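You operate a simulated robot arm through the tools that you are given. There is no shell and no other tool. Be economical: measure what you need, move in short steps, check, and stop when the job is done.

You run a simulated two-armed robot. Do the job below in one go: nothing can be reset, and whatever is moved stays where it is left.

JOB
Open the right bench drawer, put the booth fuse from the middle of the wardrobe worktop in the inside of the right bench drawer, then shut the drawer. Pick up the paper cassette from the middle of the counter with one hand, pass it to the other hand and put it on the long white table top. Put the orange carton on the counter above the trunk away on the back of the battery table. Press the booth clear key two times. Fetch the blue key tag and set it on the long white table top. Fetch the teal number tag and set it on the orange photo tile. Switch the red outlet switch on. Put the orange flash battery on the teal-topped cable cover. Take the brown card case and put it on the purple bay. Take the yellow scrubber and leave it on the light rack top. Put the box marked "fuses" from the packing table top on the seat of the posing stool and the box labelled "feet" on the light rack top. Do these in any order. Set down upright: orange carton, orange flash battery, box.

It is judged by the outcome, as a careful person would: the job done as asked, and still so three seconds after it is handed in. It fails if anything else is knocked over, pushed out of place, dropped, spilled or broken. A push-on lid holds only when it is set on centred and level and pressed home; a screw cap is set on level and turned clockwise until tight.

ROBOT AND FRAMES
Two 7-joint arms with two-finger grippers on one trunk, on a base that drives. Base frame: it is fixed to the floor where the robot stands at the start and does not move with it; the origin is under the middle of the robot, x ahead of it, y to its left, z up. Units: m, rad, N and s.
The left shoulder is at the start at [0.051, 0.162, 1.079], the right one opposite. With the tool pointing down near the work surface each hand reaches from about 0.1 to 0.72 m from the robot's upright axis, wherever it stands, measured 20 degrees to its own side. Places, roughly: back of the battery table (37x15 cm) [4.32, -3.04, 0.84]; blue key tag (8x4x2 cm) [-1, -2.3, 0.8]; booth clear key [0.1, -2.9, 0.8]; booth fuse [1.25, 0.75, 0.75]; brown card case [4.25, -0.25, 0.75]; clips box, feet box, fuses box [4.25, -0.25, 0.75]; inside of the right bench drawer [-1.1, -2.1, 0.6]; light rack top [4.3, -2.1, 0.8]; long white table top [1.7, -2.8, 0.7]; orange carton [-1.5, -5, 0.75]; orange flash battery [4, -2.75, 1]; orange photo tile [-1.25, -2, 0.75]; paper cassette [-1.5, -4, 0.75]; purple bay (20x22 cm) [4.26, 0.16, 0.8]; red outlet switch [4, -2.5, 1.1]; right bench drawer [-1.1, -2.1, 0.7]; seat of the posing stool (25x25 cm) [2.32, -1.18, 0.62]; teal number tag [2.5, -3, 0.75]; teal-topped cable cover [3.5, 0.5, 0.25]; yellow scrubber (4x6x3 cm) [4.3, -0.3, 0.8]. Payload 2.45 kg a hand.
Tool frame (each hand has its own): the origin (TCP) lies between the finger pads and is the grasp point; the fingertips stand 0.026 m ahead of it; z points along the fingers, y is the line along which they close. Largest opening 0.096 m; the body of the gripper starts 0.069 m behind the TCP.
Orientation is that of the tool frame in the base frame, as a unit quaternion [w, x, y, z]. With the fingers straight down and closing along the base's y, the tool's x points along the base's -x, its y along +y and its z along -z.

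CONTROLS
- The arms move only by the tool move_arm. It takes "left_rows", "right_rows" or both (then of equal length, played together; a hand with none holds still); each is a list of rows, each an object of numbers (a shift or turn left out is 0, a gripper value left out holds the last): "tx", "ty", "tz": the shift along the tool's x, y, z in m; "rx", "ry", "rz": the turn, a rotation vector about the tool's x, y, z in rad. In form: [{"tx": .., "ty": .., "tz": .., "rx": .., "ry": .., "rz": ..}, ...]. A call has 1 to 20 rows; each row shifts and turns the commanded pose from where the row before left it, along the tool's axes as they then stand. "left_claw" and "right_claw" are, for a hand that has rows, the opening, from 0 (shut) to 1 (fully open), set as the call begins (left out, the last holds). Each row takes 0.2 s and may step no farther than 0.05 m and 0.15 rad from the row before; otherwise, or with a gripper value out of range, the whole call is refused. Where a pose cannot be reached the arm comes as near as it can. A force on the tool above 40 N (or 10 N above the force at the start of the call, whichever is more), or a blocked arm, ends the call early, and 0.2 s more pass. The fingers move at their own pace and stop on an object; they squeeze with about 30 N. The grip force told is the motor's: it shows also when the fingers shut on nothing. Time passes only in rows, and 0.2 s behind the last, so rows that do not move let the fingers close. It gives the time, the measured TCP pose, the force on the tool (base axes), the opening and the grip force at its end, in the units of the frame above (readings bear some noise), with the torque about the TCP (base axes, N m) and any sound that the robot's microphone picked up.
- Cameras (640 x 400 px; columns grow to the right, rows downward): "scene" is now at [0.1465, -0.0096, 1.5584]; the picture's right is [-0.12, -0.99, 0.00], its down [-0.72, 0.08, -0.69] and it looks along [0.68, -0.08, -0.73] (base axes); focal length 263 px, centre (320, 200). "left" rides on the left gripper at [0.082, -0.003, -0.098] in its tool frame; the picture's right is [0.04, 1.00, 0.00], its down [-0.73, 0.03, -0.68] and it looks along [-0.68, 0.03, 0.73] (tool axes); focal length 256 px, centre (320, 200). "right" rides on the right gripper at [0.082, 0.003, -0.098] in its tool frame; the picture's right is [-0.04, 1.00, 0.00], its down [-0.73, -0.03, -0.68] and it looks along [-0.68, -0.03, 0.73] (tool axes); focal length 256 px, centre (320, 200). There is no depth. A picture from a camera that has moved, and an enlarged one, comes with that camera's place and axes in the base frame and with its lens.
- camera(camera): a new picture of that camera. No time passes.
- lift_body(by): slides the trunk up (or, below 0, down) by that many m; the arms and the scene camera ride with it, the base frame stays. It gives what a move gives, with no picture.
- drive_base(legs): drives the robot by 1 to 6 legs, each [ahead, left, turn to the left] in m, m and rad, along the robot's own axes; the way and the turn of a leg run together, so that a leg with both is an arc; at most 1.5 m and 3.142 rad a leg. The arms and the cameras ride along, it lands a little off, and it stops where it bumps. It gives what a move gives.
- head_to(pan, tilt): turns the head with the scene camera to pan (to the left, within 2.094 rad either way) and tilt (down, from -0.506 to 1.204), counted from straight ahead of the robot. It gives what a move gives.
- close_up(camera, box): a new picture of the part [left, top, right, bottom] of that camera's present view, enlarged. No time passes.
- hand_in(): hands the job in; it is judged then, once.

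Go step by step. Nothing tells you exact positions but the pictures and the camera data: compare them with the known pose of the tool, close in by small moves and look again before you grip or let go. The budget is 592 turns and 384 pictures, counting those below and the enlarged ones. Unless the task says otherwise, let go and move clear before handing in, and close with one line.

The tools are called after "Emit:" by a JSON object that holds its "op" and its "data". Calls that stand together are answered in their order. move_arm: Moves the arms, as the interface text tells. Its arguments: {"type":"object","properties":{"left_rows":{"type":"array"},"left_claw":{"type":"number"},"right_rows":{"type":"array"},"right_claw":{"type":"number"}},"required":[]} The other tools are called the same way: lift_body (by) slides the trunk up or down; drive_base (legs) drives the base; head_to (pan, tilt) turns the head that bears the scene camera; camera (camera) takes a picture; close_up (camera, box) takes an enlarged picture of a part of a camera's view; hand_in () hands the job in.

At the start:

```text
t: 0.0
left_eef_pos: [0.4125, 0.1847, 0.8531]
left_tcp_rot: [-0.001, 0.0, 1.0, 0.0]
left_force: [0.6, 0.2, 0.7]
left_moment: [0.04, -0.01, 0.01]
left_grip_width: 0.0959
left_gripper_force: 0.1
right_eef_pos: [0.3612, -0.1275, 0.8393]
right_tcp_rot: [0.0, 0.0, 1.0, 0.0]
right_force: [-0.2, -0.2, -0.4]
right_moment: [0.01, -0.01, -0.03]
right_grip_width: 0.096
right_gripper_force: 0.0
trunk travel left (down, up): [-0.25, 0.317]
robot x, y, heading: [-0.0013, -0.0002, 0.001]
head pan, tilt: [-0.115, 0.808]
```

scene: 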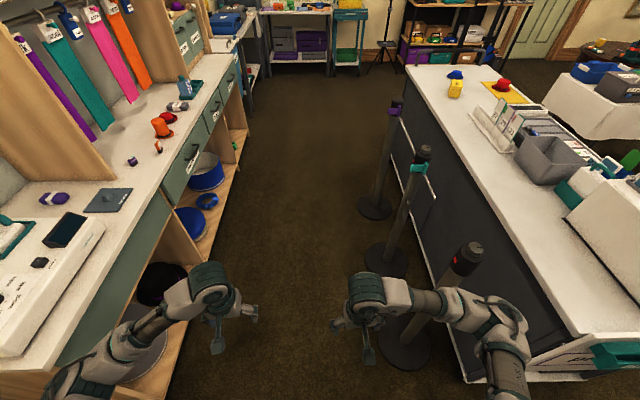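
right: 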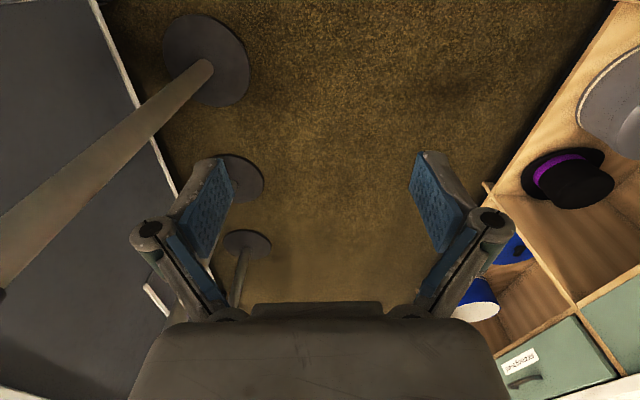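
left: 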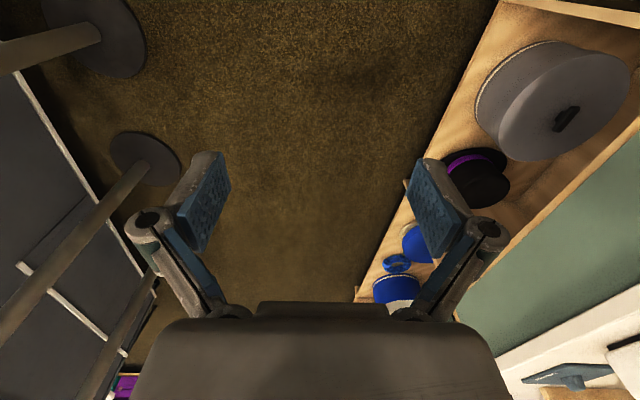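

I see a wardrobe worktop on the left, a counter on the right, and other furniture ahead. I'll look around first to map the room.

Emit:
{"op": "head_to", "data": {"pan": 0.5, "tilt": 0.5}}

Emit:
{"op": "camera", "data": {"camera": "scene"}}

Emit:
{"op": "head_to", "data": {"pan": -0.6, "tilt": 0.4}}

Emit:
{"op": "camera", "data": {"camera": "scene"}}

Emit:
{"op": "head_to", "data": {"pan": -1.7, "tilt": 0.4}}

Emit:
{"op": "camera", "data": {"camera": "scene"}}

```text
t: 1.0
left_eef_pos: [0.411, 0.1851, 0.8549]
left_tcp_rot: [0.001, -0.001, 1.0, 0.0]
left_force: [0.5, -0.2, 0.3]
left_moment: [0.0, -0.02, 0.01]
left_grip_width: 0.096
left_gripper_force: 0.0
right_eef_pos: [0.358, -0.1273, 0.841]
right_tcp_rot: [0.001, 0.001, 1.0, 0.001]
right_force: [-0.6, -0.4, -0.1]
right_moment: [-0.01, 0.05, -0.01]
right_grip_width: 0.0958
right_gripper_force: 0.1
trunk travel left (down, up): [-0.25, 0.317]
robot x, y, heading: [-0.0019, 0.0021, 0.005]
head pan, tilt: [0.499, 0.499]
```

```text
380 pictures are left
camera scene: at [0.1469, 0.0432, 1.5851], right [0.48, -0.88, 0.0], down [-0.42, -0.23, -0.88], along [0.77, 0.42, -0.48], focal length 263 px, centre (320, 200)
```

scene: 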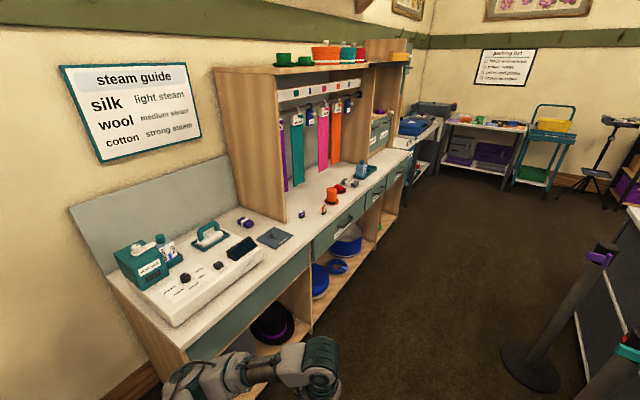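

```text
t: 2.3
left_eef_pos: [0.4097, 0.186, 0.8544]
left_tcp_rot: [0.001, 0.001, 1.0, 0.0]
left_force: [0.5, 0.1, -0.6]
left_moment: [0.0, 0.02, -0.02]
left_grip_width: 0.0961
left_gripper_force: 0.1
right_eef_pos: [0.3588, -0.1281, 0.8405]
right_tcp_rot: [0.001, 0.0, 1.0, 0.0]
right_force: [0.4, -0.1, 0.8]
right_moment: [-0.02, 0.02, 0.01]
right_grip_width: 0.0958
right_gripper_force: 0.1
trunk travel left (down, up): [-0.25, 0.317]
robot x, y, heading: [-0.0021, 0.0035, 0.002]
head pan, tilt: [-0.6, 0.4]
```

```text
379 pictures are left
camera scene: at [0.1434, -0.0527, 1.5943], right [-0.56, -0.83, 0.0], down [-0.33, 0.22, -0.92], along [0.76, -0.52, -0.39], focal length 263 px, centre (320, 200)
```

scene: 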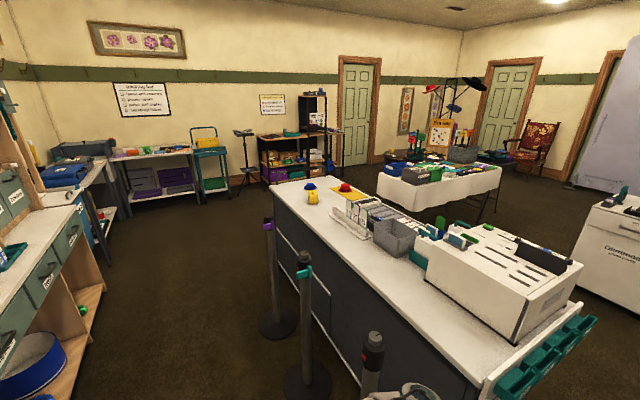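

```text
t: 3.7
left_eef_pos: [0.4099, 0.1845, 0.8545]
left_tcp_rot: [0.002, 0.0, 1.0, 0.0]
left_force: [-0.1, 0.9, 0.5]
left_moment: [0.0, 0.01, 0.03]
left_grip_width: 0.0958
left_gripper_force: 0.0
right_eef_pos: [0.3586, -0.1274, 0.841]
right_tcp_rot: [0.0, 0.0, 1.0, -0.001]
right_force: [0.2, -0.1, 0.4]
right_moment: [0.0, -0.01, -0.02]
right_grip_width: 0.0962
right_gripper_force: 0.0
trunk travel left (down, up): [-0.25, 0.317]
robot x, y, heading: [-0.0021, -0.0025, 0.002]
head pan, tilt: [-1.7, 0.4]
```

```text
378 pictures are left
camera scene: at [0.055, -0.0923, 1.5947], right [-0.99, 0.13, 0.0], down [0.05, 0.39, -0.92], along [-0.12, -0.91, -0.39], focal length 263 px, centre (320, 200)
```

scene: 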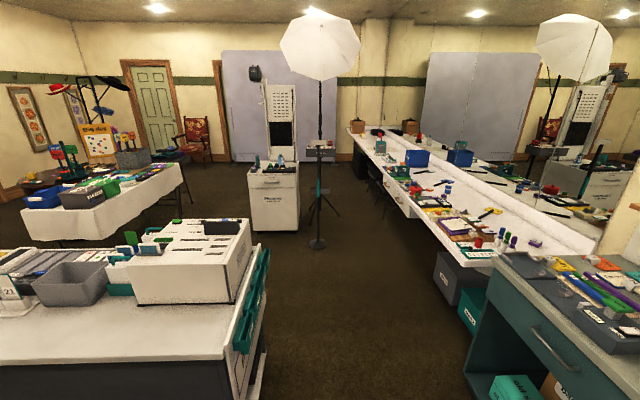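

Emit:
{"op": "head_to", "data": {"pan": -2.09, "tilt": 0.6}}

Emit:
{"op": "camera", "data": {"camera": "scene"}}

Emit:
{"op": "head_to", "data": {"pan": 0.4, "tilt": 0.6}}

Emit:
{"op": "close_up", "data": {"camera": "scene", "box": [220, 80, 460, 230]}}

```text
t: 4.5
left_eef_pos: [0.4126, 0.1845, 0.8539]
left_tcp_rot: [0.001, 0.0, 1.0, 0.0]
left_force: [0.0, -1.2, -0.5]
left_moment: [0.0, -0.01, -0.01]
left_grip_width: 0.0961
left_gripper_force: 0.1
right_eef_pos: [0.3587, -0.1281, 0.8404]
right_tcp_rot: [0.001, 0.0, 1.0, 0.0]
right_force: [-0.1, 0.4, 0.2]
right_moment: [-0.02, 0.0, 0.01]
right_grip_width: 0.096
right_gripper_force: 0.0
trunk travel left (down, up): [-0.25, 0.317]
robot x, y, heading: [-0.0004, -0.0019, 0.003]
head pan, tilt: [-2.089, 0.6]
```

```text
377 pictures are left
camera scene: at [0.0231, -0.0773, 1.5766], right [-0.87, 0.49, 0.0], down [0.28, 0.49, -0.83], along [-0.41, -0.72, -0.56], focal length 263 px, centre (320, 200)
```

scene: 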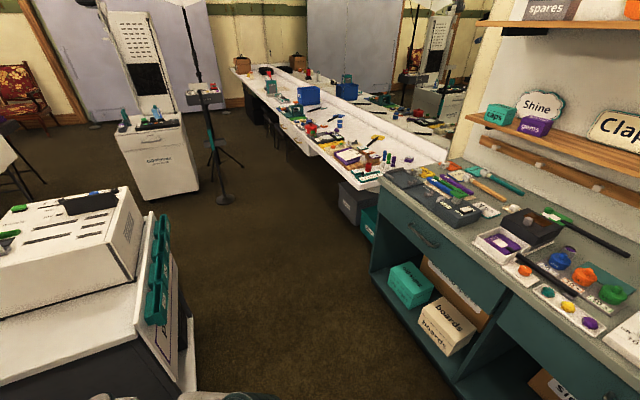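

```text
t: 6.8
left_eef_pos: [0.4101, 0.1853, 0.854]
left_tcp_rot: [0.001, 0.0, 1.0, 0.0]
left_force: [-0.5, -0.6, 0.4]
left_moment: [0.03, 0.03, 0.02]
left_grip_width: 0.0959
left_gripper_force: 0.0
right_eef_pos: [0.3587, -0.1267, 0.8401]
right_tcp_rot: [0.001, 0.0, 1.0, 0.0]
right_force: [0.5, -0.3, 0.5]
right_moment: [0.01, 0.01, 0.01]
right_grip_width: 0.0959
right_gripper_force: 0.1
trunk travel left (down, up): [-0.25, 0.317]
robot x, y, heading: [-0.0004, 0.0, 0.004]
head pan, tilt: [0.4, 0.6]
```

```text
2.67 times, centred on (340, 155) of scene
camera zoom: at [0.1483, 0.034, 1.576], right [0.39, -0.92, 0.0], down [-0.52, -0.22, -0.82], along [0.76, 0.32, -0.57], focal length 700 px, centre (267, 320)
```

zoom: 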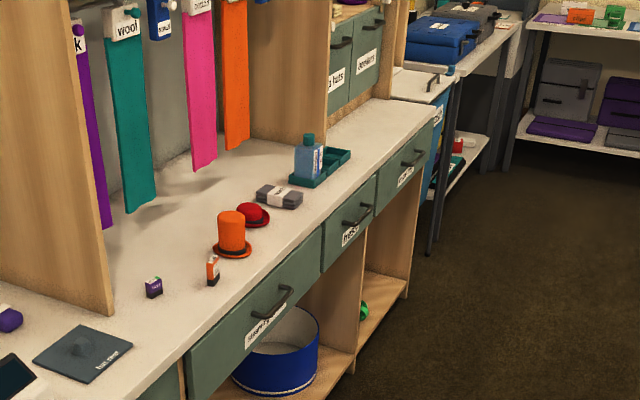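

Emit:
{"op": "close_up", "data": {"camera": "scene", "box": [268, 145, 348, 195]}}

Emit:
{"op": "close_up", "data": {"camera": "scene", "box": [210, 170, 290, 220]}}

```text
8.00 times, centred on (308, 170) of scene
camera zoom: at [0.1483, 0.034, 1.576], right [0.39, -0.92, 0.0], down [-0.52, -0.22, -0.82], along [0.76, 0.32, -0.57], focal length 2101 px, centre (416, 440)
```

zoom: 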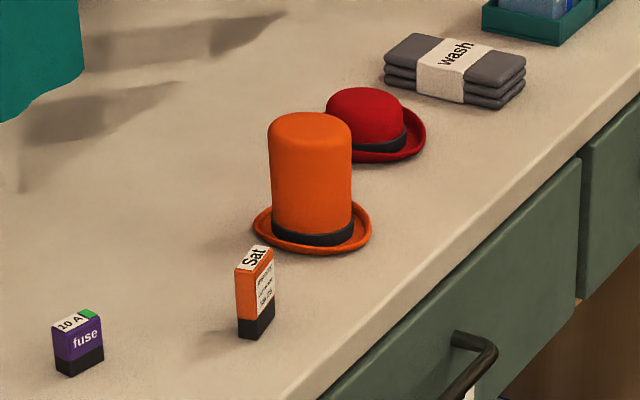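

```text
8.00 times, centred on (250, 195) of scene
camera zoom: at [0.1483, 0.034, 1.576], right [0.39, -0.92, 0.0], down [-0.52, -0.22, -0.82], along [0.76, 0.32, -0.57], focal length 2101 px, centre (880, 240)
```

zoom: 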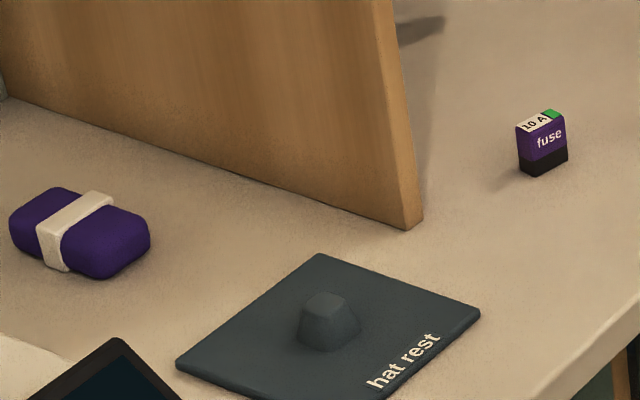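

The purple "10 A fuse" at about (1.24, 0.757) is the booth fuse. I'll raise the trunk and drive to face the worktop there.

Emit:
{"op": "lift_body", "data": {"by": 0.15}}

Emit:
{"op": "drive_base", "data": {"legs": [[1.1, 0.1, 0], [0, 0, 1.57]]}}

Emit:
{"op": "head_to", "data": {"pan": 0, "tilt": 0.9}}

Emit:
{"op": "camera", "data": {"camera": "scene"}}

Emit:
{"op": "camera", "data": {"camera": "right"}}

```text
t: 8.5
left_eef_pos: [0.4115, 0.1849, 1.0031]
left_tcp_rot: [0.001, 0.0, 1.0, 0.0]
left_force: [-0.9, 0.3, 0.6]
left_moment: [0.02, 0.01, 0.01]
left_grip_width: 0.0961
left_gripper_force: 0.0
right_eef_pos: [0.3581, -0.1275, 0.9892]
right_tcp_rot: [0.001, 0.0, 1.0, 0.0]
right_force: [0.5, 0.2, -0.7]
right_moment: [-0.01, 0.0, 0.02]
right_grip_width: 0.0961
right_gripper_force: 0.1
trunk travel left (down, up): [-0.4, 0.167]
robot x, y, heading: [-0.0011, -0.001, -0.004]
head pan, tilt: [0.4, 0.6]
```

```text
t: 18.0
left_eef_pos: [0.9122, 0.5095, 1.0043]
left_tcp_rot: [-0.001, 0.71, -0.704, 0.0]
left_force: [0.3, 0.7, -0.4]
left_moment: [-0.01, -0.02, 0.03]
left_grip_width: 0.096
left_gripper_force: 0.1
right_eef_pos: [1.2248, 0.4598, 0.9892]
right_tcp_rot: [0.0, 0.709, -0.705, 0.0]
right_force: [0.1, -0.4, 0.5]
right_moment: [-0.02, 0.0, 0.01]
right_grip_width: 0.0959
right_gripper_force: 0.1
trunk travel left (down, up): [-0.4, 0.167]
robot x, y, heading: [1.1014, 0.1017, 1.58]
head pan, tilt: [0.4, 0.6]
```

```text
t: 18.9
left_eef_pos: [0.9121, 0.5074, 1.0056]
left_tcp_rot: [-0.002, 0.709, -0.705, -0.002]
left_force: [0.1, -0.4, -0.5]
left_moment: [-0.01, 0.02, 0.0]
left_grip_width: 0.0962
left_gripper_force: 0.1
right_eef_pos: [1.2254, 0.4581, 0.9921]
right_tcp_rot: [-0.002, 0.709, -0.705, -0.001]
right_force: [-0.5, 0.0, -0.5]
right_moment: [0.01, 0.02, -0.05]
right_grip_width: 0.096
right_gripper_force: 0.0
trunk travel left (down, up): [-0.4, 0.167]
robot x, y, heading: [1.0994, 0.0981, 1.578]
head pan, tilt: [0.0, 0.901]
```

```text
373 pictures are left
camera scene: at [1.0996, 0.1728, 1.7028], right [1.0, 0.01, 0.0], down [0.01, -0.79, -0.62], along [0.0, 0.62, -0.79], focal length 263 px, centre (320, 200)
```

scene: 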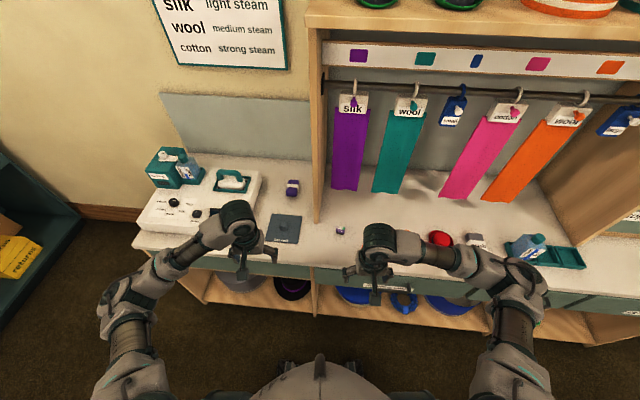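

```text
372 pictures are left
camera right: at [1.2219, 0.3746, 1.0886], right [-1.0, 0.03, 0.0], down [0.02, 0.73, 0.68], along [0.02, 0.68, -0.73], focal length 256 px, centre (320, 200)
```

right: 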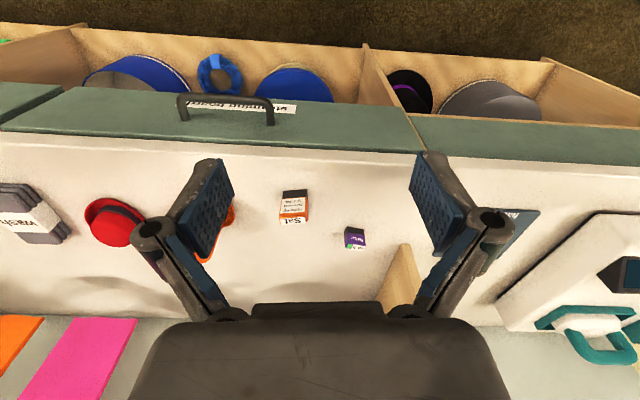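

Emit:
{"op": "move_arm", "data": {"right_rows": [{"tx": -0.043, "ty": 0.008}, {"tx": -0.043, "ty": 0.008}, {"tx": -0.043, "ty": 0.008}, {"tx": -0.043, "ty": 0.009}, {"tx": -0.043, "ty": 0.009}, {"tx": -0.043, "ty": 0.009}, {}, {}], "right_claw": 0.6}}

Emit:
{"op": "camera", "data": {"camera": "right"}}

```text
t: 20.7
left_eef_pos: [0.9127, 0.5072, 1.0046]
left_tcp_rot: [-0.002, 0.709, -0.705, -0.003]
left_force: [-0.5, 0.6, 0.4]
left_moment: [0.02, -0.01, -0.01]
left_grip_width: 0.0962
left_gripper_force: 0.1
right_eef_pos: [1.1723, 0.7138, 0.9922]
right_tcp_rot: [-0.001, 0.71, -0.705, -0.001]
right_force: [0.5, -0.4, -0.9]
right_moment: [0.0, 0.0, 0.02]
right_grip_width: 0.0574
right_gripper_force: 0.0
trunk travel left (down, up): [-0.4, 0.167]
robot x, y, heading: [1.1008, 0.1027, 1.579]
head pan, tilt: [0.0, 0.901]
```

```text
371 pictures are left
camera right: at [1.1703, 0.6325, 1.0899], right [-1.0, 0.03, 0.0], down [0.02, 0.73, 0.68], along [0.02, 0.68, -0.73], focal length 256 px, centre (320, 200)
```

right: 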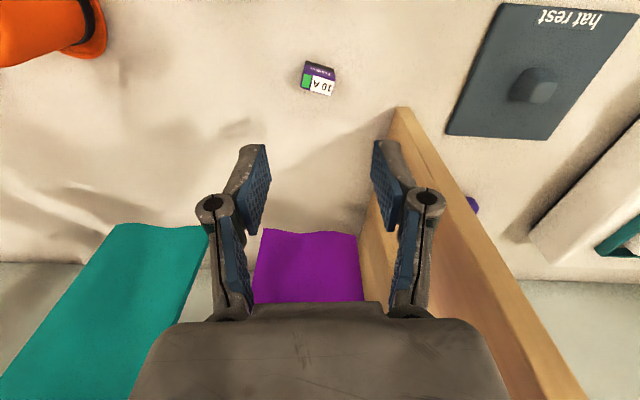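

Emit:
{"op": "close_up", "data": {"camera": "right", "box": [280, 50, 360, 110]}}

```text
6.67 times, centred on (320, 80) of right
camera zoom: at [1.1703, 0.6325, 1.0899], right [-1.0, 0.03, 0.0], down [0.02, 0.73, 0.68], along [0.02, 0.68, -0.73], focal length 1707 px, centre (320, 1000)
```

zoom: 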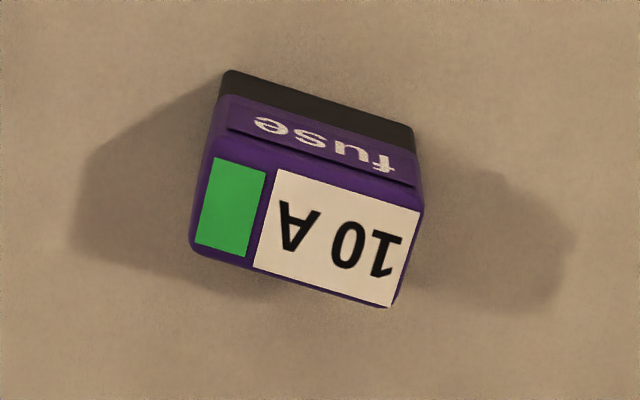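

Emit:
{"op": "move_arm", "data": {"right_rows": [{"tx": -0.008, "rz": 0.1}, {"rz": 0.1}, {"rz": 0.1}, {"tz": 0.04}, {"tz": 0.04}, {"tz": 0.04}, {"tz": 0.02}, {}]}}

Emit:
{"op": "camera", "data": {"camera": "right"}}

```text
t: 22.5
left_eef_pos: [0.9114, 0.5067, 1.0058]
left_tcp_rot: [-0.002, 0.71, -0.705, -0.002]
left_force: [-0.4, 0.7, 0.3]
left_moment: [0.02, 0.0, -0.01]
left_grip_width: 0.096
left_gripper_force: 0.0
right_eef_pos: [1.1713, 0.724, 0.8521]
right_tcp_rot: [0.002, -0.596, 0.803, 0.001]
right_force: [-0.6, 0.4, 0.5]
right_moment: [-0.01, -0.01, 0.0]
right_grip_width: 0.0575
right_gripper_force: 0.1
trunk travel left (down, up): [-0.4, 0.167]
robot x, y, heading: [1.1016, 0.0961, 1.578]
head pan, tilt: [0.0, 0.901]
```

```text
369 pictures are left
camera right: at [1.1439, 0.6469, 0.9498], right [-0.94, 0.33, 0.0], down [0.24, 0.69, 0.68], along [0.22, 0.65, -0.73], focal length 256 px, centre (320, 200)
```

right: 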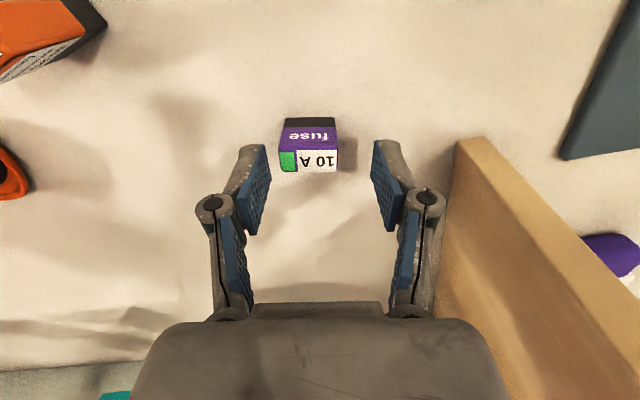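

Emit:
{"op": "move_arm", "data": {"right_rows": [{"ty": -0.006, "tz": 0.01}, {"tz": 0.012}, {}]}}

Emit:
{"op": "move_arm", "data": {"right_rows": [{}, {}, {}, {}], "right_claw": 0}}

Emit:
{"op": "move_arm", "data": {"right_rows": [{"tz": -0.03}, {"tz": -0.04}, {"tz": -0.04}, {"tz": -0.04}, {}]}}

Emit:
{"op": "camera", "data": {"camera": "right"}}

```text
t: 23.3
left_eef_pos: [0.9114, 0.5073, 1.0041]
left_tcp_rot: [-0.002, 0.71, -0.705, -0.002]
left_force: [0.1, -0.5, 0.0]
left_moment: [-0.02, -0.02, -0.02]
left_grip_width: 0.0963
left_gripper_force: 0.0
right_eef_pos: [1.1778, 0.7228, 0.8305]
right_tcp_rot: [0.002, -0.596, 0.803, 0.001]
right_force: [0.4, -0.4, 0.7]
right_moment: [0.02, -0.01, 0.0]
right_grip_width: 0.0576
right_gripper_force: 0.0
trunk travel left (down, up): [-0.4, 0.167]
robot x, y, heading: [1.1009, 0.098, 1.579]
head pan, tilt: [0.0, 0.901]
```

```text
t: 24.3
left_eef_pos: [0.9117, 0.5074, 1.0063]
left_tcp_rot: [-0.002, 0.709, -0.705, -0.001]
left_force: [-0.2, -0.2, 0.0]
left_moment: [-0.01, 0.01, -0.01]
left_grip_width: 0.0961
left_gripper_force: 0.0
right_eef_pos: [1.1763, 0.7235, 0.8301]
right_tcp_rot: [0.002, -0.596, 0.803, 0.001]
right_force: [0.2, -0.8, -0.5]
right_moment: [-0.01, -0.04, 0.0]
right_grip_width: 0.0301
right_gripper_force: 29.9
trunk travel left (down, up): [-0.4, 0.167]
robot x, y, heading: [1.1013, 0.099, 1.571]
head pan, tilt: [0.0, 0.901]
```

```text
t: 25.5
left_eef_pos: [0.9116, 0.5069, 1.0036]
left_tcp_rot: [-0.001, 0.71, -0.705, -0.001]
left_force: [-0.5, -0.3, 0.1]
left_moment: [-0.01, 0.01, -0.02]
left_grip_width: 0.0959
left_gripper_force: 0.0
right_eef_pos: [1.1775, 0.7219, 0.9803]
right_tcp_rot: [0.001, -0.596, 0.803, 0.001]
right_force: [-0.6, 0.6, -0.3]
right_moment: [-0.04, 0.01, 0.02]
right_grip_width: 0.0303
right_gripper_force: 30.0
trunk travel left (down, up): [-0.4, 0.167]
robot x, y, heading: [1.1002, 0.0998, 1.578]
head pan, tilt: [0.0, 0.901]
```

```text
368 pictures are left
camera right: at [1.1498, 0.6443, 1.0786], right [-0.94, 0.33, 0.0], down [0.24, 0.69, 0.68], along [0.22, 0.64, -0.73], focal length 256 px, centre (320, 200)
```

right: 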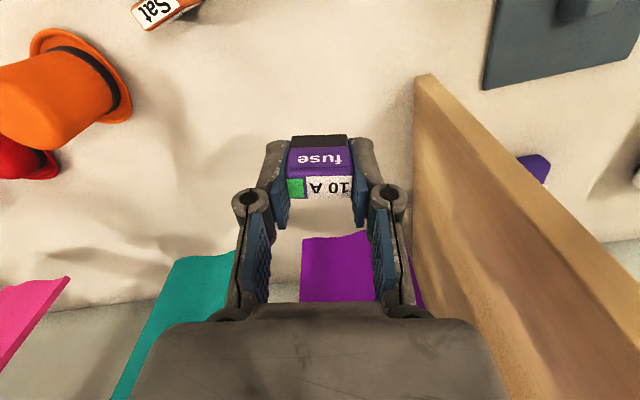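

Emit:
{"op": "move_arm", "data": {"right_rows": [{"tx": 0.04, "rz": -0.1}, {"tx": 0.04, "rz": -0.1}, {"tx": 0.04, "rz": -0.1}, {"tx": 0.04, "ty": -0.01}, {"tx": 0.04, "ty": -0.01}, {"tx": 0.04, "ty": -0.01}, {}]}}

Emit:
{"op": "drive_base", "data": {"legs": [[0, 0, 1.563], [1.4, 0, 0], [0, 1.1, 0], [0, 1.05, 0]]}}

Emit:
{"op": "camera", "data": {"camera": "scene"}}

Emit:
{"op": "camera", "data": {"camera": "left"}}

```text
t: 27.1
left_eef_pos: [0.9124, 0.5074, 1.0051]
left_tcp_rot: [-0.001, 0.71, -0.705, -0.001]
left_force: [-0.8, -0.2, 1.3]
left_moment: [-0.05, 0.01, 0.04]
left_grip_width: 0.0959
left_gripper_force: 0.0
right_eef_pos: [1.1837, 0.4845, 0.9773]
right_tcp_rot: [-0.002, 0.709, -0.705, -0.002]
right_force: [0.5, -0.5, -0.6]
right_moment: [-0.02, 0.0, 0.01]
right_grip_width: 0.0304
right_gripper_force: 29.5
trunk travel left (down, up): [-0.4, 0.167]
robot x, y, heading: [1.0996, 0.1002, 1.576]
head pan, tilt: [0.0, 0.901]
```

```text
t: 48.1
left_eef_pos: [-0.7384, -2.2277, 1.0048]
left_tcp_rot: [-0.001, 1.0, -0.01, -0.004]
left_force: [-0.3, -1.0, 0.3]
left_moment: [0.01, 0.02, 0.01]
left_grip_width: 0.096
left_gripper_force: 0.1
right_eef_pos: [-0.7086, -1.9573, 0.9782]
right_tcp_rot: [-0.002, 1.0, -0.01, -0.002]
right_force: [-0.6, 0.1, -0.7]
right_moment: [0.02, 0.03, 0.0]
right_grip_width: 0.0301
right_gripper_force: 29.7
trunk travel left (down, up): [-0.4, 0.167]
robot x, y, heading: [-0.3234, -2.0459, 3.121]
head pan, tilt: [0.0, 0.901]
```

```text
367 pictures are left
camera scene: at [-0.3999, -2.055, 1.7027], right [0.02, 1.0, 0.0], down [0.79, -0.01, -0.62], along [-0.62, 0.02, -0.79], focal length 263 px, centre (320, 200)
```

scene: 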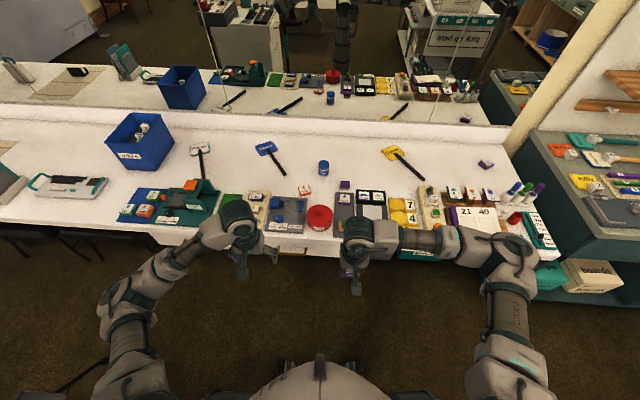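

```text
366 pictures are left
camera left: at [-0.6559, -2.2274, 1.1034], right [0.02, -1.0, 0.0], down [-0.73, -0.02, 0.68], along [-0.68, -0.01, -0.73], focal length 256 px, centre (320, 200)
```

left: 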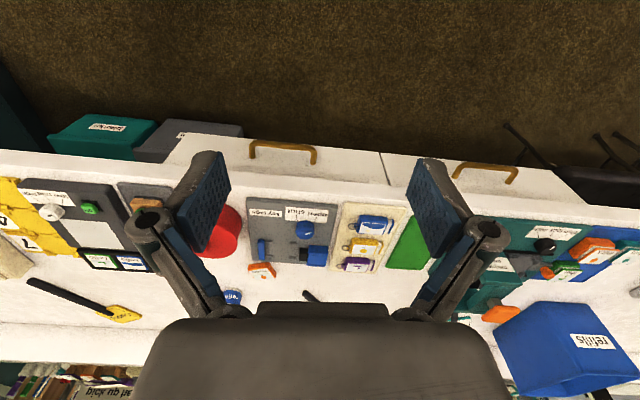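

Emit:
{"op": "close_up", "data": {"camera": "left", "box": [200, 110, 400, 235]}}

Emit:
{"op": "close_up", "data": {"camera": "scene", "box": [240, 160, 440, 285]}}

```text
3.20 times, centred on (300, 172) of left
camera zoom: at [-0.6559, -2.2274, 1.1034], right [0.02, -1.0, 0.0], down [-0.73, -0.02, 0.68], along [-0.68, -0.01, -0.73], focal length 819 px, centre (384, 288)
```

zoom: 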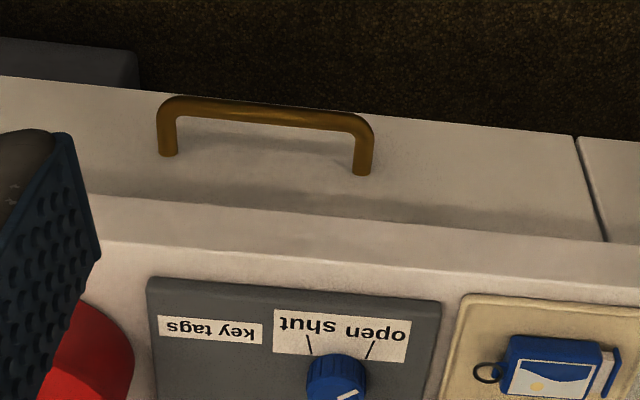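

```text
3.20 times, centred on (340, 222) of scene
camera zoom: at [-0.3999, -2.055, 1.7027], right [0.02, 1.0, 0.0], down [0.79, -0.01, -0.62], along [-0.62, 0.02, -0.79], focal length 840 px, centre (256, 128)
```

zoom: 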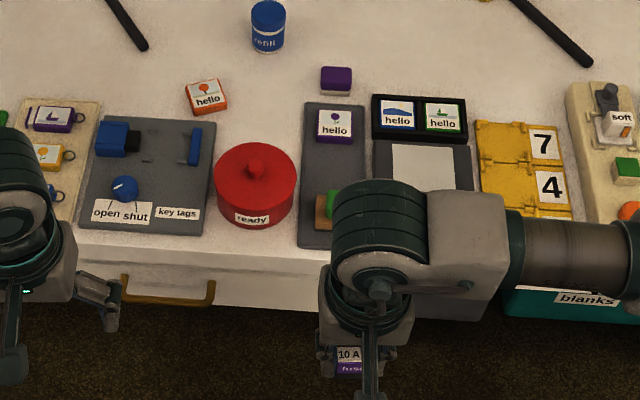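

The right bench drawer has its orange handle around (-0.92, -2.155, ~0.65), and the blue key tag sits on the cream board. I'll lower the trunk, keep the fuse hand high, and turn the left gripper horizontal.

Emit:
{"op": "lift_body", "data": {"by": -0.2}}

Emit:
{"op": "move_arm", "data": {"right_rows": [{"tz": -0.03}, {"tz": -0.03}, {"tz": -0.03}, {"tz": -0.03}, {"tz": -0.03}, {}, {}, {}, {}, {}, {}, {}, {}, {}], "left_rows": [{"rz": 0.15}, {"rz": 0.15}, {"rz": 0.15}, {"rz": 0.15}, {"rz": 0.15}, {"rz": 0.15}, {"rz": 0.15}, {"rz": 0.15}, {"rz": 0.15}, {"rz": 0.15}, {"rz": 0.071}, {}, {}, {}], "left_claw": 0.5}}

Emit:
{"op": "camera", "data": {"camera": "left"}}

```text
t: 50.3
left_eef_pos: [-0.7345, -2.2262, 0.8075]
left_tcp_rot: [0.0, 1.0, -0.011, -0.004]
left_force: [0.3, -0.2, 0.2]
left_moment: [-0.02, -0.01, -0.02]
left_grip_width: 0.0958
left_gripper_force: 0.0
right_eef_pos: [-0.7057, -1.9538, 0.7808]
right_tcp_rot: [0.0, 1.0, -0.01, -0.005]
right_force: [0.9, 0.0, 0.5]
right_moment: [0.02, 0.01, -0.01]
right_grip_width: 0.0302
right_gripper_force: 30.1
trunk travel left (down, up): [-0.2, 0.367]
robot x, y, heading: [-0.3274, -2.0486, 3.122]
head pan, tilt: [0.0, 0.901]
```

```text
t: 53.3
left_eef_pos: [-0.7348, -2.225, 0.8058]
left_tcp_rot: [-0.003, -0.7, 0.715, 0.002]
left_force: [-0.2, -0.1, 0.4]
left_moment: [0.01, 0.0, 0.02]
left_grip_width: 0.0482
left_gripper_force: 0.0
right_eef_pos: [-0.7048, -1.9528, 0.93]
right_tcp_rot: [0.0, 1.0, -0.011, -0.004]
right_force: [-0.1, 0.4, -0.5]
right_moment: [-0.01, -0.04, 0.02]
right_grip_width: 0.0301
right_gripper_force: 29.9
trunk travel left (down, up): [-0.2, 0.367]
robot x, y, heading: [-0.3308, -2.0477, 3.122]
head pan, tilt: [0.0, 0.901]
```

```text
363 pictures are left
camera left: at [-0.7326, -2.3069, 0.9056], right [-1.0, -0.02, 0.01], down [-0.01, 0.73, 0.68], along [-0.02, 0.68, -0.73], focal length 256 px, centre (320, 200)
```

left: 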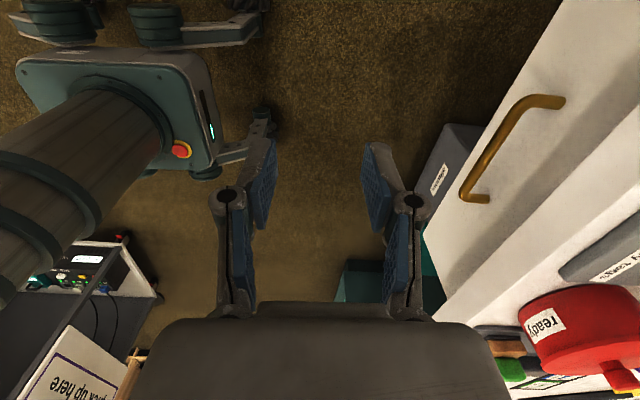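

Emit:
{"op": "move_arm", "data": {"left_rows": [{"rx": -0.15}, {"rx": -0.15}, {"rx": -0.15}, {"rx": -0.15}, {"rx": -0.15}, {"rx": -0.15}, {"rx": -0.15}, {"rx": -0.15}, {"rx": -0.15}, {"rx": -0.15}, {"rx": -0.07}, {}, {}]}}

Emit:
{"op": "camera", "data": {"camera": "left"}}

Emit:
{"op": "camera", "data": {"camera": "scene"}}

```text
t: 56.1
left_eef_pos: [-0.7859, -2.2131, 0.7918]
left_tcp_rot: [-0.498, -0.494, 0.502, 0.506]
left_force: [0.2, 0.1, 0.4]
left_moment: [-0.02, -0.01, 0.02]
left_grip_width: 0.048
left_gripper_force: 0.1
left hand out of reach, approached as far as the arm can: row 3, 4, 5, 6
right_eef_pos: [-0.7036, -1.9525, 0.9292]
right_tcp_rot: [0.0, 1.0, -0.01, -0.003]
right_force: [0.0, -0.1, 0.5]
right_moment: [0.0, -0.01, 0.02]
right_grip_width: 0.0301
right_gripper_force: 30.2
trunk travel left (down, up): [-0.2, 0.367]
robot x, y, heading: [-0.3263, -2.0488, 3.116]
head pan, tilt: [0.0, 0.901]
```

```text
362 pictures are left
camera left: at [-0.6892, -2.2963, 0.7889], right [0.01, -0.04, 1.0], down [0.69, 0.72, 0.02], along [-0.72, 0.69, 0.03], focal length 256 px, centre (320, 200)
```

left: 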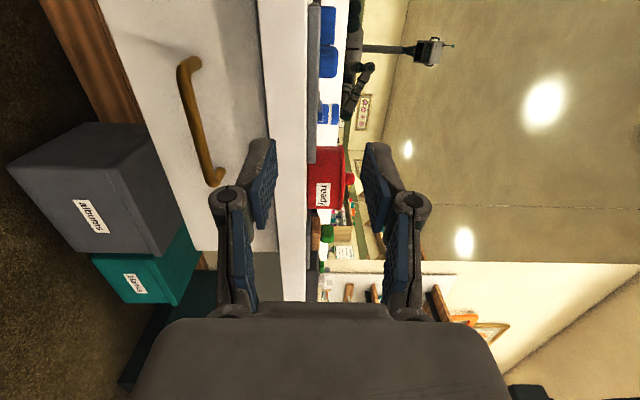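

```text
361 pictures are left
camera scene: at [-0.508, -2.0468, 1.4982], right [0.02, 1.0, 0.0], down [0.79, -0.02, -0.62], along [-0.62, 0.01, -0.79], focal length 263 px, centre (320, 200)
```

scene: 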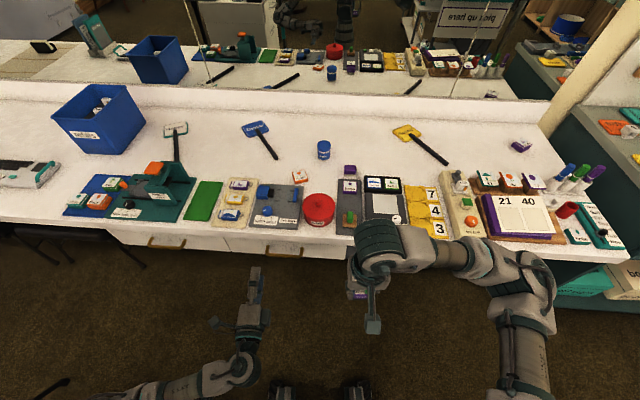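

Emit:
{"op": "move_arm", "data": {"left_rows": [{"tx": -0.014, "ty": -0.03}, {"tx": -0.014, "ty": -0.03}, {"tx": -0.014, "ty": -0.03}, {"tx": -0.014, "ty": -0.03}, {}, {}]}}

Emit:
{"op": "camera", "data": {"camera": "left"}}

```text
t: 57.5
left_eef_pos: [-0.7864, -2.157, 0.6722]
left_tcp_rot: [-0.496, -0.494, 0.504, 0.507]
left_force: [-0.7, -0.3, -0.4]
left_moment: [-0.02, 0.03, 0.02]
left_grip_width: 0.0483
left_gripper_force: 0.0
right_eef_pos: [-0.7035, -1.9516, 0.93]
right_tcp_rot: [0.0, 1.0, -0.01, -0.003]
right_force: [0.3, 0.0, -0.4]
right_moment: [0.0, -0.02, -0.02]
right_grip_width: 0.0303
right_gripper_force: 29.9
trunk travel left (down, up): [-0.2, 0.367]
robot x, y, heading: [-0.3238, -2.049, 3.118]
head pan, tilt: [0.0, 0.901]
```

```text
360 pictures are left
camera left: at [-0.689, -2.2397, 0.6692], right [0.01, -0.04, 1.0], down [0.69, 0.72, 0.02], along [-0.72, 0.69, 0.03], focal length 256 px, centre (320, 200)
```

left: 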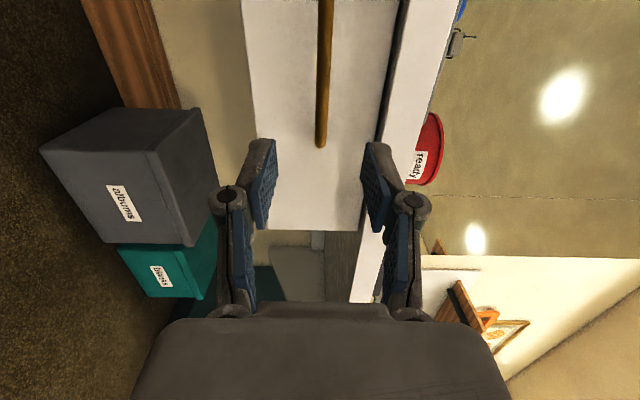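

Emit:
{"op": "move_arm", "data": {"left_rows": [{"tz": 0.035}, {"tz": 0.035}, {"tz": 0.035}, {"tz": 0.028}, {}]}}

Emit:
{"op": "camera", "data": {"camera": "left"}}

```text
t: 58.7
left_eef_pos: [-0.9195, -2.1533, 0.6722]
left_tcp_rot: [-0.497, -0.494, 0.503, 0.506]
left_force: [0.7, 0.2, -0.3]
left_moment: [-0.01, 0.01, 0.01]
left_grip_width: 0.0479
left_gripper_force: 0.1
right_eef_pos: [-0.704, -1.9526, 0.9298]
right_tcp_rot: [0.0, 1.0, -0.01, -0.005]
right_force: [0.5, 0.1, -0.1]
right_moment: [0.0, -0.02, 0.02]
right_grip_width: 0.03
right_gripper_force: 29.9
trunk travel left (down, up): [-0.2, 0.367]
robot x, y, heading: [-0.3264, -2.0469, 3.118]
head pan, tilt: [0.0, 0.901]
```

```text
359 pictures are left
camera left: at [-0.8226, -2.2368, 0.6699], right [0.01, -0.04, 1.0], down [0.69, 0.72, 0.02], along [-0.72, 0.69, 0.03], focal length 256 px, centre (320, 200)
```

left: 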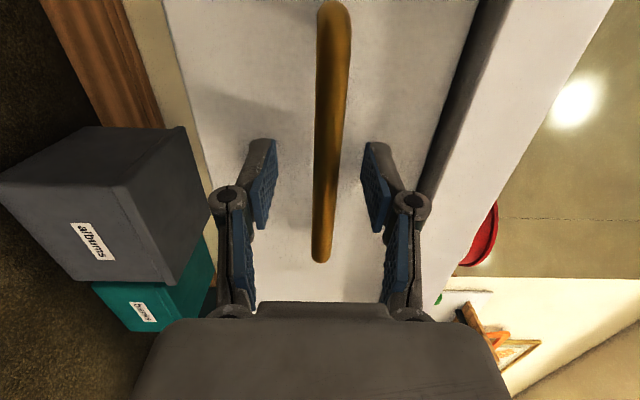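

Bar is between the fingers. Close on it and pull the drawer out.

Emit:
{"op": "move_arm", "data": {"left_rows": [{}, {}, {}], "left_claw": 0}}

Emit:
{"op": "move_arm", "data": {"left_rows": [{"tz": -0.015}, {"tz": -0.02}, {"tz": -0.025}, {"tz": -0.025}, {"tz": -0.025}, {"tz": -0.02}, {}]}}

Emit:
{"op": "camera", "data": {"camera": "scene"}}

```text
t: 59.5
left_eef_pos: [-0.9197, -2.1531, 0.6743]
left_tcp_rot: [-0.498, -0.492, 0.502, 0.507]
left_force: [-1.5, -0.2, 13.4]
left_moment: [0.08, -0.12, -0.14]
left_grip_width: 0.0105
left_gripper_force: 38.3
right_eef_pos: [-0.7038, -1.9512, 0.931]
right_tcp_rot: [0.0, 1.0, -0.011, -0.004]
right_force: [0.8, 0.1, 0.2]
right_moment: [0.03, -0.02, 0.0]
right_grip_width: 0.0302
right_gripper_force: 30.4
trunk travel left (down, up): [-0.2, 0.367]
robot x, y, heading: [-0.33, -2.0515, 3.118]
head pan, tilt: [0.0, 0.901]
```

```text
t: 60.5
left_eef_pos: [-0.84, -2.1602, 0.6745]
left_tcp_rot: [-0.502, -0.494, 0.499, 0.505]
left_force: [-0.7, -13.5, 5.8]
left_moment: [0.27, -0.02, -1.06]
left_grip_width: 0.0104
left_gripper_force: 37.6
right_eef_pos: [-0.7036, -1.9534, 0.9301]
right_tcp_rot: [0.0, 1.0, -0.01, -0.004]
right_force: [-0.6, -0.6, -1.0]
right_moment: [-0.04, -0.01, 0.0]
right_grip_width: 0.0304
right_gripper_force: 30.2
trunk travel left (down, up): [-0.2, 0.367]
robot x, y, heading: [-0.3267, -2.0459, 3.119]
head pan, tilt: [0.0, 0.901]
stopped in row 5 (left hand): the force on the tool passed its limit at 41 N (the readings are from after the stop); the commanded pose is now the measured one
```

```text
358 pictures are left
camera scene: at [-0.5079, -2.0496, 1.4977], right [0.02, 1.0, 0.0], down [0.79, -0.01, -0.62], along [-0.62, 0.01, -0.79], focal length 263 px, centre (320, 200)
```

scene: 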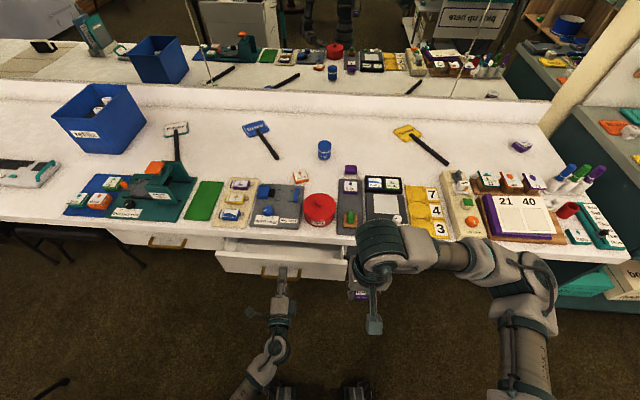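

Emit:
{"op": "move_arm", "data": {"left_rows": [{"tz": -0.01, "tx": -0.003}, {"tz": -0.015, "tx": -0.002}, {"tz": -0.015, "tx": -0.001}, {"tz": -0.015, "tx": -0.001}, {"tz": -0.015, "tx": -0.001}, {}]}}

Emit:
{"op": "camera", "data": {"camera": "scene"}}

```text
t: 61.9
left_eef_pos: [-0.77, -2.1538, 0.6743]
left_tcp_rot: [-0.501, -0.495, 0.498, 0.506]
left_force: [-1.3, -22.7, 10.9]
left_moment: [0.13, -0.05, 0.17]
left_grip_width: 0.0103
left_gripper_force: 37.9
right_eef_pos: [-0.7022, -1.9536, 0.9307]
right_tcp_rot: [-0.001, 1.0, -0.011, -0.005]
right_force: [-0.6, 0.0, 0.1]
right_moment: [0.01, 0.02, -0.03]
right_grip_width: 0.0306
right_gripper_force: 30.1
trunk travel left (down, up): [-0.2, 0.367]
robot x, y, heading: [-0.3265, -2.0504, 3.118]
head pan, tilt: [0.0, 0.901]
```

```text
357 pictures are left
camera scene: at [-0.5058, -2.053, 1.4986], right [0.02, 1.0, 0.0], down [0.79, -0.01, -0.62], along [-0.62, 0.02, -0.79], focal length 263 px, centre (320, 200)
```

scene: 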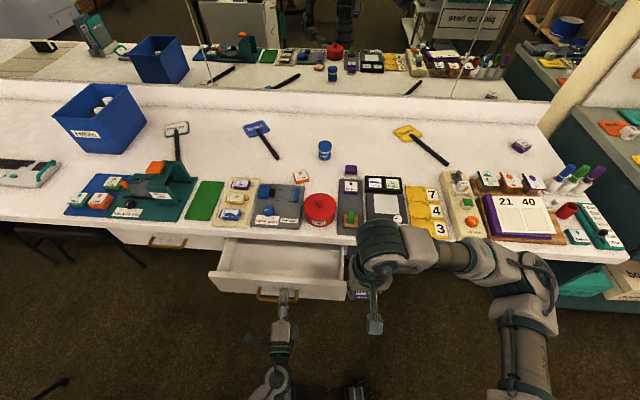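

Emit:
{"op": "move_arm", "data": {"right_rows": [{"tx": -0.03, "ty": 0.018}, {"tx": -0.03, "ty": 0.018}, {"tx": -0.03, "ty": 0.018}, {"tx": -0.03, "ty": 0.018}, {"tx": -0.03, "ty": 0.018}, {"tx": -0.03, "ty": 0.018}, {}], "left_rows": [{"tx": 0.002}, {}, {}, {}, {}, {}, {}]}}

Emit:
{"op": "camera", "data": {"camera": "right"}}

```text
t: 63.5
left_eef_pos: [-0.7678, -2.1534, 0.6755]
left_tcp_rot: [-0.501, -0.493, 0.501, 0.506]
left_force: [-2.7, -10.6, 18.2]
left_moment: [0.19, -0.04, -1.04]
left_grip_width: 0.0102
left_gripper_force: 37.5
right_eef_pos: [-0.8854, -2.0571, 0.9335]
right_tcp_rot: [-0.001, 1.0, -0.01, -0.006]
right_force: [-0.2, 1.0, -0.4]
right_moment: [0.0, 0.0, -0.01]
right_grip_width: 0.0302
right_gripper_force: 30.0
trunk travel left (down, up): [-0.2, 0.367]
robot x, y, heading: [-0.3247, -2.0502, 3.121]
head pan, tilt: [0.0, 0.901]
```

```text
356 pictures are left
camera right: at [-0.8032, -2.0628, 1.0305], right [-0.06, -1.0, 0.0], down [-0.73, 0.04, 0.69], along [-0.69, 0.04, -0.73], focal length 256 px, centre (320, 200)
```

right: 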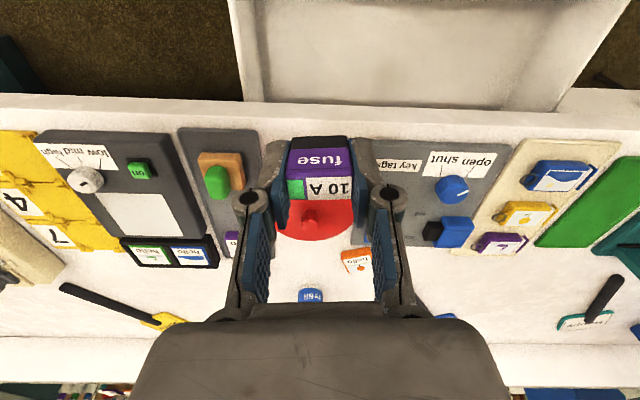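

Emit:
{"op": "move_arm", "data": {"right_rows": [{"tx": 0.01}, {"tz": 0.04}, {"tz": 0.04}, {"tz": 0.04}, {"tz": 0.03}, {}]}}

Emit:
{"op": "head_to", "data": {"pan": 0, "tilt": 1.1}}

Emit:
{"op": "camera", "data": {"camera": "right"}}

Emit:
{"op": "camera", "data": {"camera": "scene"}}

```text
t: 64.9
left_eef_pos: [-0.7683, -2.1538, 0.6764]
left_tcp_rot: [-0.501, -0.493, 0.5, 0.506]
left_force: [-1.6, -4.9, 19.8]
left_moment: [0.1, -0.1, -0.03]
left_grip_width: 0.0103
left_gripper_force: 37.7
right_eef_pos: [-0.8756, -2.0586, 0.7832]
right_tcp_rot: [0.0, 1.0, -0.011, -0.005]
right_force: [-0.4, -0.2, -0.2]
right_moment: [0.0, -0.01, -0.01]
right_grip_width: 0.0303
right_gripper_force: 29.7
trunk travel left (down, up): [-0.2, 0.367]
robot x, y, heading: [-0.3267, -2.0473, 3.121]
head pan, tilt: [0.0, 0.901]
```

```text
t: 65.6
left_eef_pos: [-0.7695, -2.153, 0.6745]
left_tcp_rot: [-0.501, -0.493, 0.5, 0.506]
left_force: [-1.2, -3.3, 20.5]
left_moment: [0.2, -0.11, 0.11]
left_grip_width: 0.0101
left_gripper_force: 38.0
right_eef_pos: [-0.8757, -2.057, 0.7822]
right_tcp_rot: [0.0, 1.0, -0.011, -0.006]
right_force: [-0.6, -0.1, 0.2]
right_moment: [0.0, -0.01, -0.02]
right_grip_width: 0.0302
right_gripper_force: 30.2
trunk travel left (down, up): [-0.2, 0.367]
robot x, y, heading: [-0.3284, -2.0485, 3.121]
head pan, tilt: [0.0, 1.1]
```

```text
355 pictures are left
camera right: at [-0.7932, -2.0635, 0.8801], right [-0.06, -1.0, 0.0], down [-0.73, 0.04, 0.69], along [-0.69, 0.04, -0.73], focal length 256 px, centre (320, 200)
```

right: 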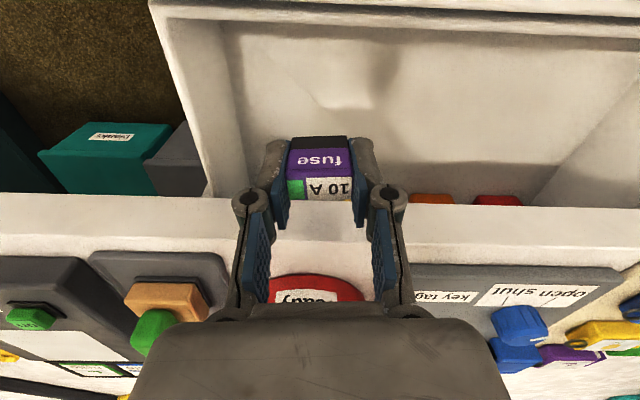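

```text
354 pictures are left
camera scene: at [-0.4928, -2.0478, 1.4849], right [0.02, 1.0, 0.0], down [0.89, -0.02, -0.45], along [-0.45, 0.01, -0.89], focal length 263 px, centre (320, 200)
```

scene: 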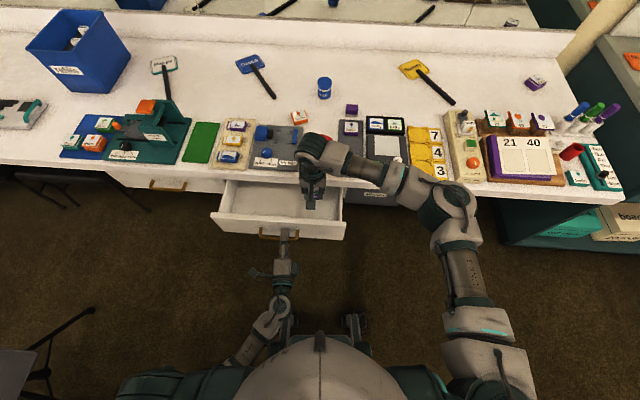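

Emit:
{"op": "move_arm", "data": {"right_rows": [{"tx": 0.006, "tz": 0.04}, {"tz": 0.04}, {"tz": 0.03}, {"tz": 0.01}, {}]}}

Emit:
{"op": "camera", "data": {"camera": "right"}}

```text
t: 66.8
left_eef_pos: [-0.7689, -2.1528, 0.6751]
left_tcp_rot: [-0.5, -0.493, 0.5, 0.507]
left_force: [-0.1, -3.7, 20.5]
left_moment: [0.13, -0.09, -0.02]
left_grip_width: 0.0101
left_gripper_force: 36.9
right_eef_pos: [-0.8718, -2.0578, 0.6629]
right_tcp_rot: [0.0, 1.0, -0.01, -0.005]
right_force: [0.7, -0.2, -0.1]
right_moment: [-0.04, 0.01, 0.01]
right_grip_width: 0.0301
right_gripper_force: 29.6
trunk travel left (down, up): [-0.2, 0.367]
robot x, y, heading: [-0.3272, -2.0485, 3.117]
head pan, tilt: [0.0, 1.1]
```

```text
353 pictures are left
camera right: at [-0.7891, -2.0627, 0.7594], right [-0.06, -1.0, 0.0], down [-0.73, 0.04, 0.69], along [-0.69, 0.04, -0.73], focal length 256 px, centre (320, 200)
```

right: 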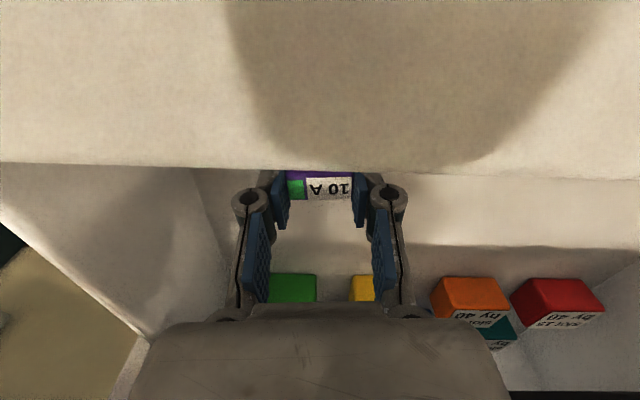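

Emit:
{"op": "move_arm", "data": {"right_rows": [{"tz": 0.01}, {"tz": 0.008}, {}]}}

Emit:
{"op": "close_up", "data": {"camera": "scene", "box": [200, 150, 360, 250]}}

```text
t: 67.5
left_eef_pos: [-0.7693, -2.1537, 0.6747]
left_tcp_rot: [-0.501, -0.493, 0.499, 0.507]
left_force: [-3.0, -4.6, 6.9]
left_moment: [0.26, -0.04, -1.14]
left_grip_width: 0.0101
left_gripper_force: 37.7
right_eef_pos: [-0.8727, -2.0583, 0.6512]
right_tcp_rot: [0.002, 1.0, -0.009, -0.008]
right_force: [4.6, 3.9, 20.2]
right_moment: [0.28, -0.27, 0.02]
right_grip_width: 0.0302
right_gripper_force: 30.2
trunk travel left (down, up): [-0.2, 0.367]
robot x, y, heading: [-0.3288, -2.0493, 3.12]
head pan, tilt: [0.0, 1.1]
stopped in row 3 (right hand): the force on the tool passed its limit at 44 N (the readings are from after the stop); the commanded pose is now the measured one
```

```text
4.00 times, centred on (280, 200) of scene
camera zoom: at [-0.4924, -2.0466, 1.4849], right [0.02, 1.0, 0.0], down [0.89, -0.02, -0.45], along [-0.45, 0.01, -0.89], focal length 1050 px, centre (480, 200)
```

zoom: 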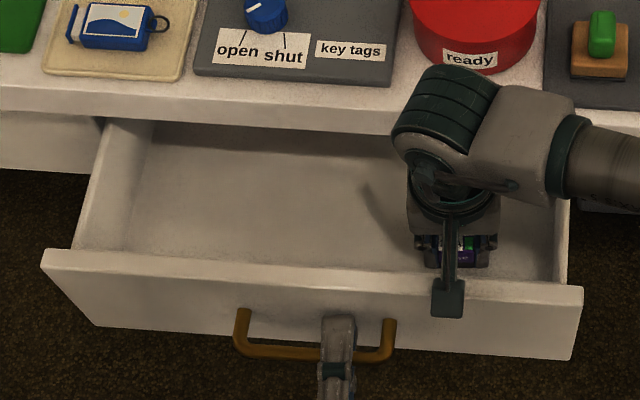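

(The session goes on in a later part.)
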